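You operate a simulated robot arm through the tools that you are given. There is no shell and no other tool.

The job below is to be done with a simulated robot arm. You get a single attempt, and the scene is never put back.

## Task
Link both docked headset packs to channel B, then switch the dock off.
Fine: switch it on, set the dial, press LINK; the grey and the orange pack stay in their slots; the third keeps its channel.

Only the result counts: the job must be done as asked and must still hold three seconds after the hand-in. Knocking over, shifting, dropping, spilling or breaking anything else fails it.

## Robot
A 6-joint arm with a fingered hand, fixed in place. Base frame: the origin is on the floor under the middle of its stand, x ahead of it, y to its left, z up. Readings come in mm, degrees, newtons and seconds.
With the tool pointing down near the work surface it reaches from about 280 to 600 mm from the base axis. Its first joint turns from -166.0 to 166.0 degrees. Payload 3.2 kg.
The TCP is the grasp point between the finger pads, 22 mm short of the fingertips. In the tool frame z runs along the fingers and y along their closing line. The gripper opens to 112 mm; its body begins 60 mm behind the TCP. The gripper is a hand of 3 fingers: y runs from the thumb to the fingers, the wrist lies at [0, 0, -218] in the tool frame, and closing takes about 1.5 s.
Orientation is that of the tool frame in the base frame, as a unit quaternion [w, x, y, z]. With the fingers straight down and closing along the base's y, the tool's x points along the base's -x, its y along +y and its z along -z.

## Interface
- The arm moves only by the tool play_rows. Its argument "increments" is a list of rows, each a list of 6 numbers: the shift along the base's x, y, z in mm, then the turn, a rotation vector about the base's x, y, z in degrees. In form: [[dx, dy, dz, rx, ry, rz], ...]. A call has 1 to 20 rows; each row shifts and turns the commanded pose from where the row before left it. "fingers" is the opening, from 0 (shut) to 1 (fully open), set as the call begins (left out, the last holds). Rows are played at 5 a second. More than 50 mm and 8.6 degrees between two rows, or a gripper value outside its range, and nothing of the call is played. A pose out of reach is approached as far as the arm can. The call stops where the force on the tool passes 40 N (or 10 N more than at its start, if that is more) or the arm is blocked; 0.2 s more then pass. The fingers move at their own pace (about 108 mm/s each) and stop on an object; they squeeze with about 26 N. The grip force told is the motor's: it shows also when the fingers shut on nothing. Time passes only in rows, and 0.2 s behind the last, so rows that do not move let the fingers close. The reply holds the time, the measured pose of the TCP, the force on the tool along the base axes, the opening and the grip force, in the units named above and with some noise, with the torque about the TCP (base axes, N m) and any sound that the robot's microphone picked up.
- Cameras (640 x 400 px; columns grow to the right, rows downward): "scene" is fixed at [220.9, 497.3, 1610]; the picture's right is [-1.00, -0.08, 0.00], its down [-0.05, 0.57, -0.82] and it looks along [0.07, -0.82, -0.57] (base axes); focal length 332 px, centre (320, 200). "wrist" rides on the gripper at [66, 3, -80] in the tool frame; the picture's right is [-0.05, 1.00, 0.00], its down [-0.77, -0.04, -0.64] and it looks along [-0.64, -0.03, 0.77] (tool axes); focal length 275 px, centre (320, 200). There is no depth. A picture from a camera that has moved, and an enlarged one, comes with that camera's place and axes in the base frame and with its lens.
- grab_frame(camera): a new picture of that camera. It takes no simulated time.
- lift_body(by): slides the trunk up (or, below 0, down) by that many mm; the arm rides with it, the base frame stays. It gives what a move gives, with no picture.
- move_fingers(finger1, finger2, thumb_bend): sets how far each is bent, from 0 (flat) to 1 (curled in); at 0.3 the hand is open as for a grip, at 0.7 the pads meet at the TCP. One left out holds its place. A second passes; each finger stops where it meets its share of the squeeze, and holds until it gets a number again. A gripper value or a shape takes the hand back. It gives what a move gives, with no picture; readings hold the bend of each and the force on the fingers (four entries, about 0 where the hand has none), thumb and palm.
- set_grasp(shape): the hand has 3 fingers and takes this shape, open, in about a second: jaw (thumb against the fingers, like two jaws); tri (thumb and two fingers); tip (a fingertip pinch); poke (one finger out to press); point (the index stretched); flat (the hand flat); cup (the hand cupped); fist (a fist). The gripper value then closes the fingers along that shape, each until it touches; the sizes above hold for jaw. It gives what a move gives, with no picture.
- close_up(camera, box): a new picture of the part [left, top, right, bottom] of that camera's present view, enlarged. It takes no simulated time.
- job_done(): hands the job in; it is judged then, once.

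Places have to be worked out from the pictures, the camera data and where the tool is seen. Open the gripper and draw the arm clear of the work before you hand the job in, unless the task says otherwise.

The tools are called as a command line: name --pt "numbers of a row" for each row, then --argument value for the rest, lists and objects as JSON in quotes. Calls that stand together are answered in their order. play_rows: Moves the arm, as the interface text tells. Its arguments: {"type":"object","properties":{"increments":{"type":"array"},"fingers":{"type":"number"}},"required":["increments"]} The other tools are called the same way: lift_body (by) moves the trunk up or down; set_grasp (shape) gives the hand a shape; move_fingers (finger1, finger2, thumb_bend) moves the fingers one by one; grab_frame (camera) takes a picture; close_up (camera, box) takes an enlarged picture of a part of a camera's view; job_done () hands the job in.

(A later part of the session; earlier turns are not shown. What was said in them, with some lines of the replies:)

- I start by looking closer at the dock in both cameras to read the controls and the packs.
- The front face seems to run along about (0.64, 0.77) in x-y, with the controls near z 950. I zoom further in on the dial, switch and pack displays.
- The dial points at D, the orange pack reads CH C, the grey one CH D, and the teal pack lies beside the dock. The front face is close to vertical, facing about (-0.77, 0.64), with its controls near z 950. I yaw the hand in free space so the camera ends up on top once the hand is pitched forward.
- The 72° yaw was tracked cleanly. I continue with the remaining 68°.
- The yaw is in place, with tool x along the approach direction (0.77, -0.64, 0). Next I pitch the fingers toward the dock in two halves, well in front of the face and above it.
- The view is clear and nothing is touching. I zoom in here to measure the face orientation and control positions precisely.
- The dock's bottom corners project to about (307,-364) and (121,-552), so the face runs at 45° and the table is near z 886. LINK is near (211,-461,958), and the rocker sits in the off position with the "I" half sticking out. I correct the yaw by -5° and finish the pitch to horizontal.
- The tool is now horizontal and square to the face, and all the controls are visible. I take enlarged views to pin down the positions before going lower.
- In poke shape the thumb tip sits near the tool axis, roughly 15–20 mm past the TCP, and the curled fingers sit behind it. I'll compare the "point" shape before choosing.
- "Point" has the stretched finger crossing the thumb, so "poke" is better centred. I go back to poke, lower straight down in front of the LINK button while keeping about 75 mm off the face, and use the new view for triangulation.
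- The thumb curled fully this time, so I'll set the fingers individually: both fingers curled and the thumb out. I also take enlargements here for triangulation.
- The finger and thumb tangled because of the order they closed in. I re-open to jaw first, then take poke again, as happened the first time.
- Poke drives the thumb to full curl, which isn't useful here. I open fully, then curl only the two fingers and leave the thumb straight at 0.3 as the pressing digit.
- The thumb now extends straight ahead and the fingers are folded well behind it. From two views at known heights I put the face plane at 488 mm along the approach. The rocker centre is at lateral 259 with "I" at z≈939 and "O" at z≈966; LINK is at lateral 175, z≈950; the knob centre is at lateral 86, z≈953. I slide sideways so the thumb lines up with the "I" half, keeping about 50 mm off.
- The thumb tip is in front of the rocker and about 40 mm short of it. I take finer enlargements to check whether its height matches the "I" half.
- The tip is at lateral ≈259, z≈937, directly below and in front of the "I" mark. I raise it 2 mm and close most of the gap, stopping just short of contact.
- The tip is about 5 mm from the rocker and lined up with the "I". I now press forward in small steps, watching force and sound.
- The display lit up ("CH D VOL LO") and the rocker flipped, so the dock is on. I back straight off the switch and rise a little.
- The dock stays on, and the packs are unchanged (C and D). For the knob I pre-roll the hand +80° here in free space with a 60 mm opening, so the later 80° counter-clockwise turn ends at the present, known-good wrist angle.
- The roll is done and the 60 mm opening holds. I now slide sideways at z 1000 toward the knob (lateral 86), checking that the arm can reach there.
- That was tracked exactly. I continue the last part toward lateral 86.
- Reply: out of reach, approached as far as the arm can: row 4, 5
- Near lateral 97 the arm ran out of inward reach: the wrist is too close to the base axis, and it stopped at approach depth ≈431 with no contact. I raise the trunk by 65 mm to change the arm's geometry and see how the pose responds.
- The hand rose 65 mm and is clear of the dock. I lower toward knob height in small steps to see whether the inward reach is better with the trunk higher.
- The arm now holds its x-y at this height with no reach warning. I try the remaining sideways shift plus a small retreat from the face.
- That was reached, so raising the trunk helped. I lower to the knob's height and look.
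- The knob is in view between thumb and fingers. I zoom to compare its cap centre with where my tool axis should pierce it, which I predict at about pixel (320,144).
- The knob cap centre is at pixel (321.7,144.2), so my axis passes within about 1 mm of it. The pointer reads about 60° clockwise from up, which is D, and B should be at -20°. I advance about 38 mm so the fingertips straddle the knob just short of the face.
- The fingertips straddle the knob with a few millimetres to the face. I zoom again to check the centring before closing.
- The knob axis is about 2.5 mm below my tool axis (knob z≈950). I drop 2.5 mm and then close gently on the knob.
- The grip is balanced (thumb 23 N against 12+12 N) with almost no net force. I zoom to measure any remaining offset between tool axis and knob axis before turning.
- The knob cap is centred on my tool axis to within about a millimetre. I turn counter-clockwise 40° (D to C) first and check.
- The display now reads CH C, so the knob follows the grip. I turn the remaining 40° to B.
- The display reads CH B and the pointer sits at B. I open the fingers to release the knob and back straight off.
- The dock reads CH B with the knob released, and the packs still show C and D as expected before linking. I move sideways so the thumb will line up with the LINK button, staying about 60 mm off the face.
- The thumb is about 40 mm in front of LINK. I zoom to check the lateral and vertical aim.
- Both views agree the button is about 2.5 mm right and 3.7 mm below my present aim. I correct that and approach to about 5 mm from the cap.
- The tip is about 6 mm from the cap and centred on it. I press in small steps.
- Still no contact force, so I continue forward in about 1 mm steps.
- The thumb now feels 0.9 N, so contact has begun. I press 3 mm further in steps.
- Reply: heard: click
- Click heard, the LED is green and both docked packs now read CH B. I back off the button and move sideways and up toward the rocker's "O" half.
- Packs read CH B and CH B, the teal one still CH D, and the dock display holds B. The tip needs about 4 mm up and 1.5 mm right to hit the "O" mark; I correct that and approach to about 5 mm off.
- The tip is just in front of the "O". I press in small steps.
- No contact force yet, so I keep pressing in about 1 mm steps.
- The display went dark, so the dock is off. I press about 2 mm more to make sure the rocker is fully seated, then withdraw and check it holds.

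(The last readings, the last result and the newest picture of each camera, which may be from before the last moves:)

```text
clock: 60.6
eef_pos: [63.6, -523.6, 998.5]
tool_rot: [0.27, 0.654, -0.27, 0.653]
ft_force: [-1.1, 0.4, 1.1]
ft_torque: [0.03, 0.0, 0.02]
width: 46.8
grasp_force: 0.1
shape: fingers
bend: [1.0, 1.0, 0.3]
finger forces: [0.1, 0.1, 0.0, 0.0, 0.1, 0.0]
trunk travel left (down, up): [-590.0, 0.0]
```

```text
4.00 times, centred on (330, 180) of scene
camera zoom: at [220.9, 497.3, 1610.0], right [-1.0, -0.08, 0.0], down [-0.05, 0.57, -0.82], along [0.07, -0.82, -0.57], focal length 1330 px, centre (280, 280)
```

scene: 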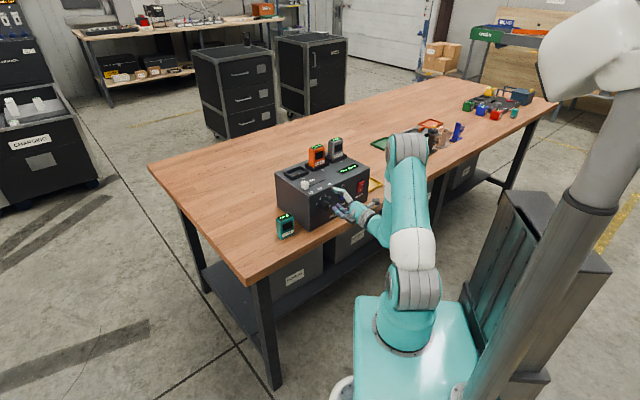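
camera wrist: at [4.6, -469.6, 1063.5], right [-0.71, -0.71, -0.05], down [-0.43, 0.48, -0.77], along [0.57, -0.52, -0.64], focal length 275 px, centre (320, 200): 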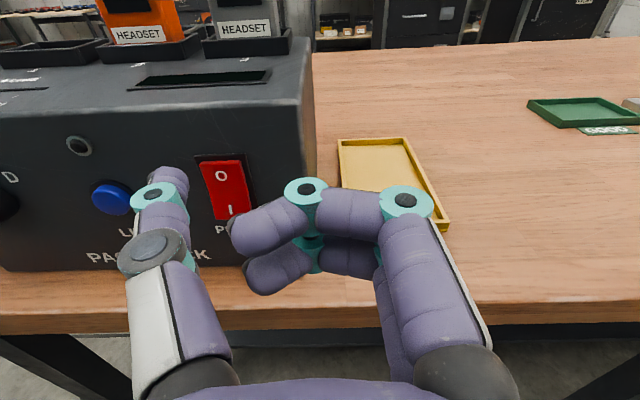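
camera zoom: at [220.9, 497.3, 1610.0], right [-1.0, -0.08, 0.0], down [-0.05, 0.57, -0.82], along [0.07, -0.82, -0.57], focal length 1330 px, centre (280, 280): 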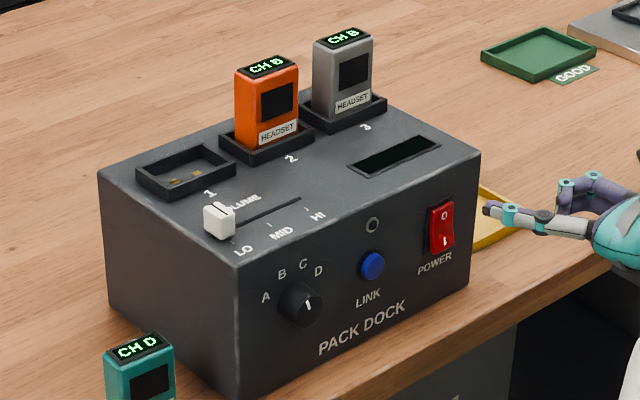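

The dock is off, both docked packs read CH B and the teal one CH D, and nothing has shifted. I open the hand and draw the arm up and away from the bench.

set_grasp --shape "jaw"

play_rows --pt "-10 10 10 0 0 0" --pt "-10 10 15 0 0 0" --pt "-10 10 15 0 0 0" --pt "-5 5 20 0 0 0" --pt "0 0 20 0 0 0" --pt "0 0 20 0 0 0" --pt "0 0 0 0 0 0" --pt "0 0 0 0 0 0" --fingers 1.0

grab_frame --camera "scene"

close_up --camera "scene" --box '[266, 130, 394, 240]'

```text
clock: 61.5
eef_pos: [64.5, -523.1, 997.8]
tool_rot: [0.27, 0.654, -0.27, 0.653]
ft_force: [-0.2, 0.4, 0.8]
ft_torque: [-0.02, -0.02, -0.01]
width: 111.9
grasp_force: 0.0
shape: jaw
bend: [0.3, 0.3, 0.3]
finger forces: [0.0, 0.0, 0.1, 0.0, 0.1, 0.0]
trunk travel left (down, up): [-590.0, 0.0]
```

```text
clock: 63.3
eef_pos: [30.0, -488.6, 1097.3]
tool_rot: [0.27, 0.654, -0.27, 0.653]
ft_force: [0.0, 0.9, 0.2]
ft_torque: [-0.04, 0.04, 0.03]
width: 111.9
grasp_force: 0.2
shape: jaw
bend: [0.3, 0.3, 0.3]
finger forces: [0.0, 0.1, 0.0, 0.0, 0.0, 0.0]
trunk travel left (down, up): [-590.0, 0.0]
```

```text
taken
```

scene: 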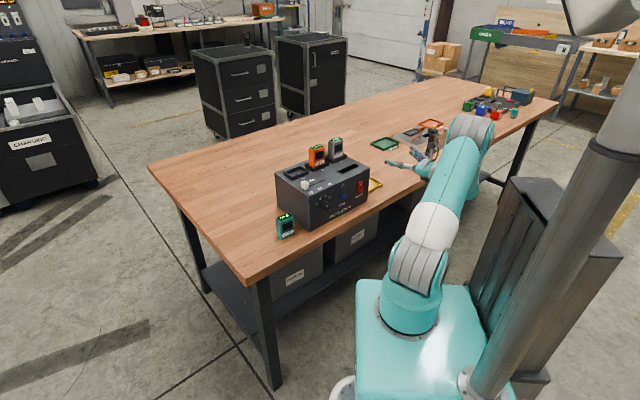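

```text
3.64 times, centred on (330, 185) of scene
camera zoom: at [220.9, 497.3, 1610.0], right [-1.0, -0.08, 0.0], down [-0.05, 0.57, -0.82], along [0.07, -0.82, -0.57], focal length 1209 px, centre (284, 254)
```

zoom: 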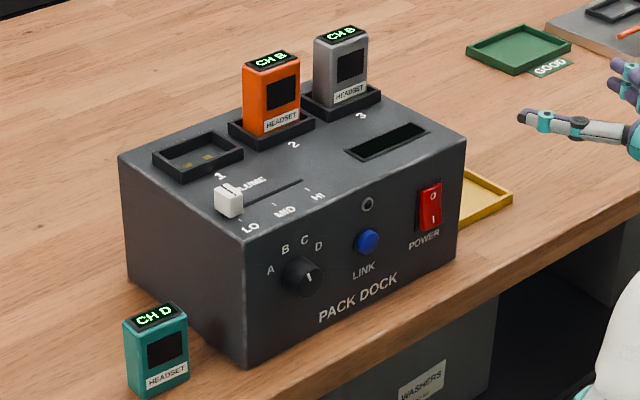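

The arm is clear with the hand open. The dock is dark (off), the orange and grey packs sit in their slots on CH B, and the teal pack is still on CH D. I hand the job in.

job_done

```text
The job is handed in.
```

The orange and grey packs are both linked to channel B and still in their slots, and the dock is switched off. I've handed the job in; the result hasn't been reported back.

- **Linking:** I switched the dock on, turned the dial from D to B, and pressed LINK. It clicked, the green light came on, and both packs changed to CH B.
- **Switching off:** after I pressed the power switch to O, the dock's display went dark and stayed dark once the arm had moved away. Both packs still read CH B.
- **Everything else:** the third (teal) pack still reads CH D. The volume slider still reads LO, and the last pictures show nothing moved or knocked over.

The hand is open and the arm is clear of the bench.
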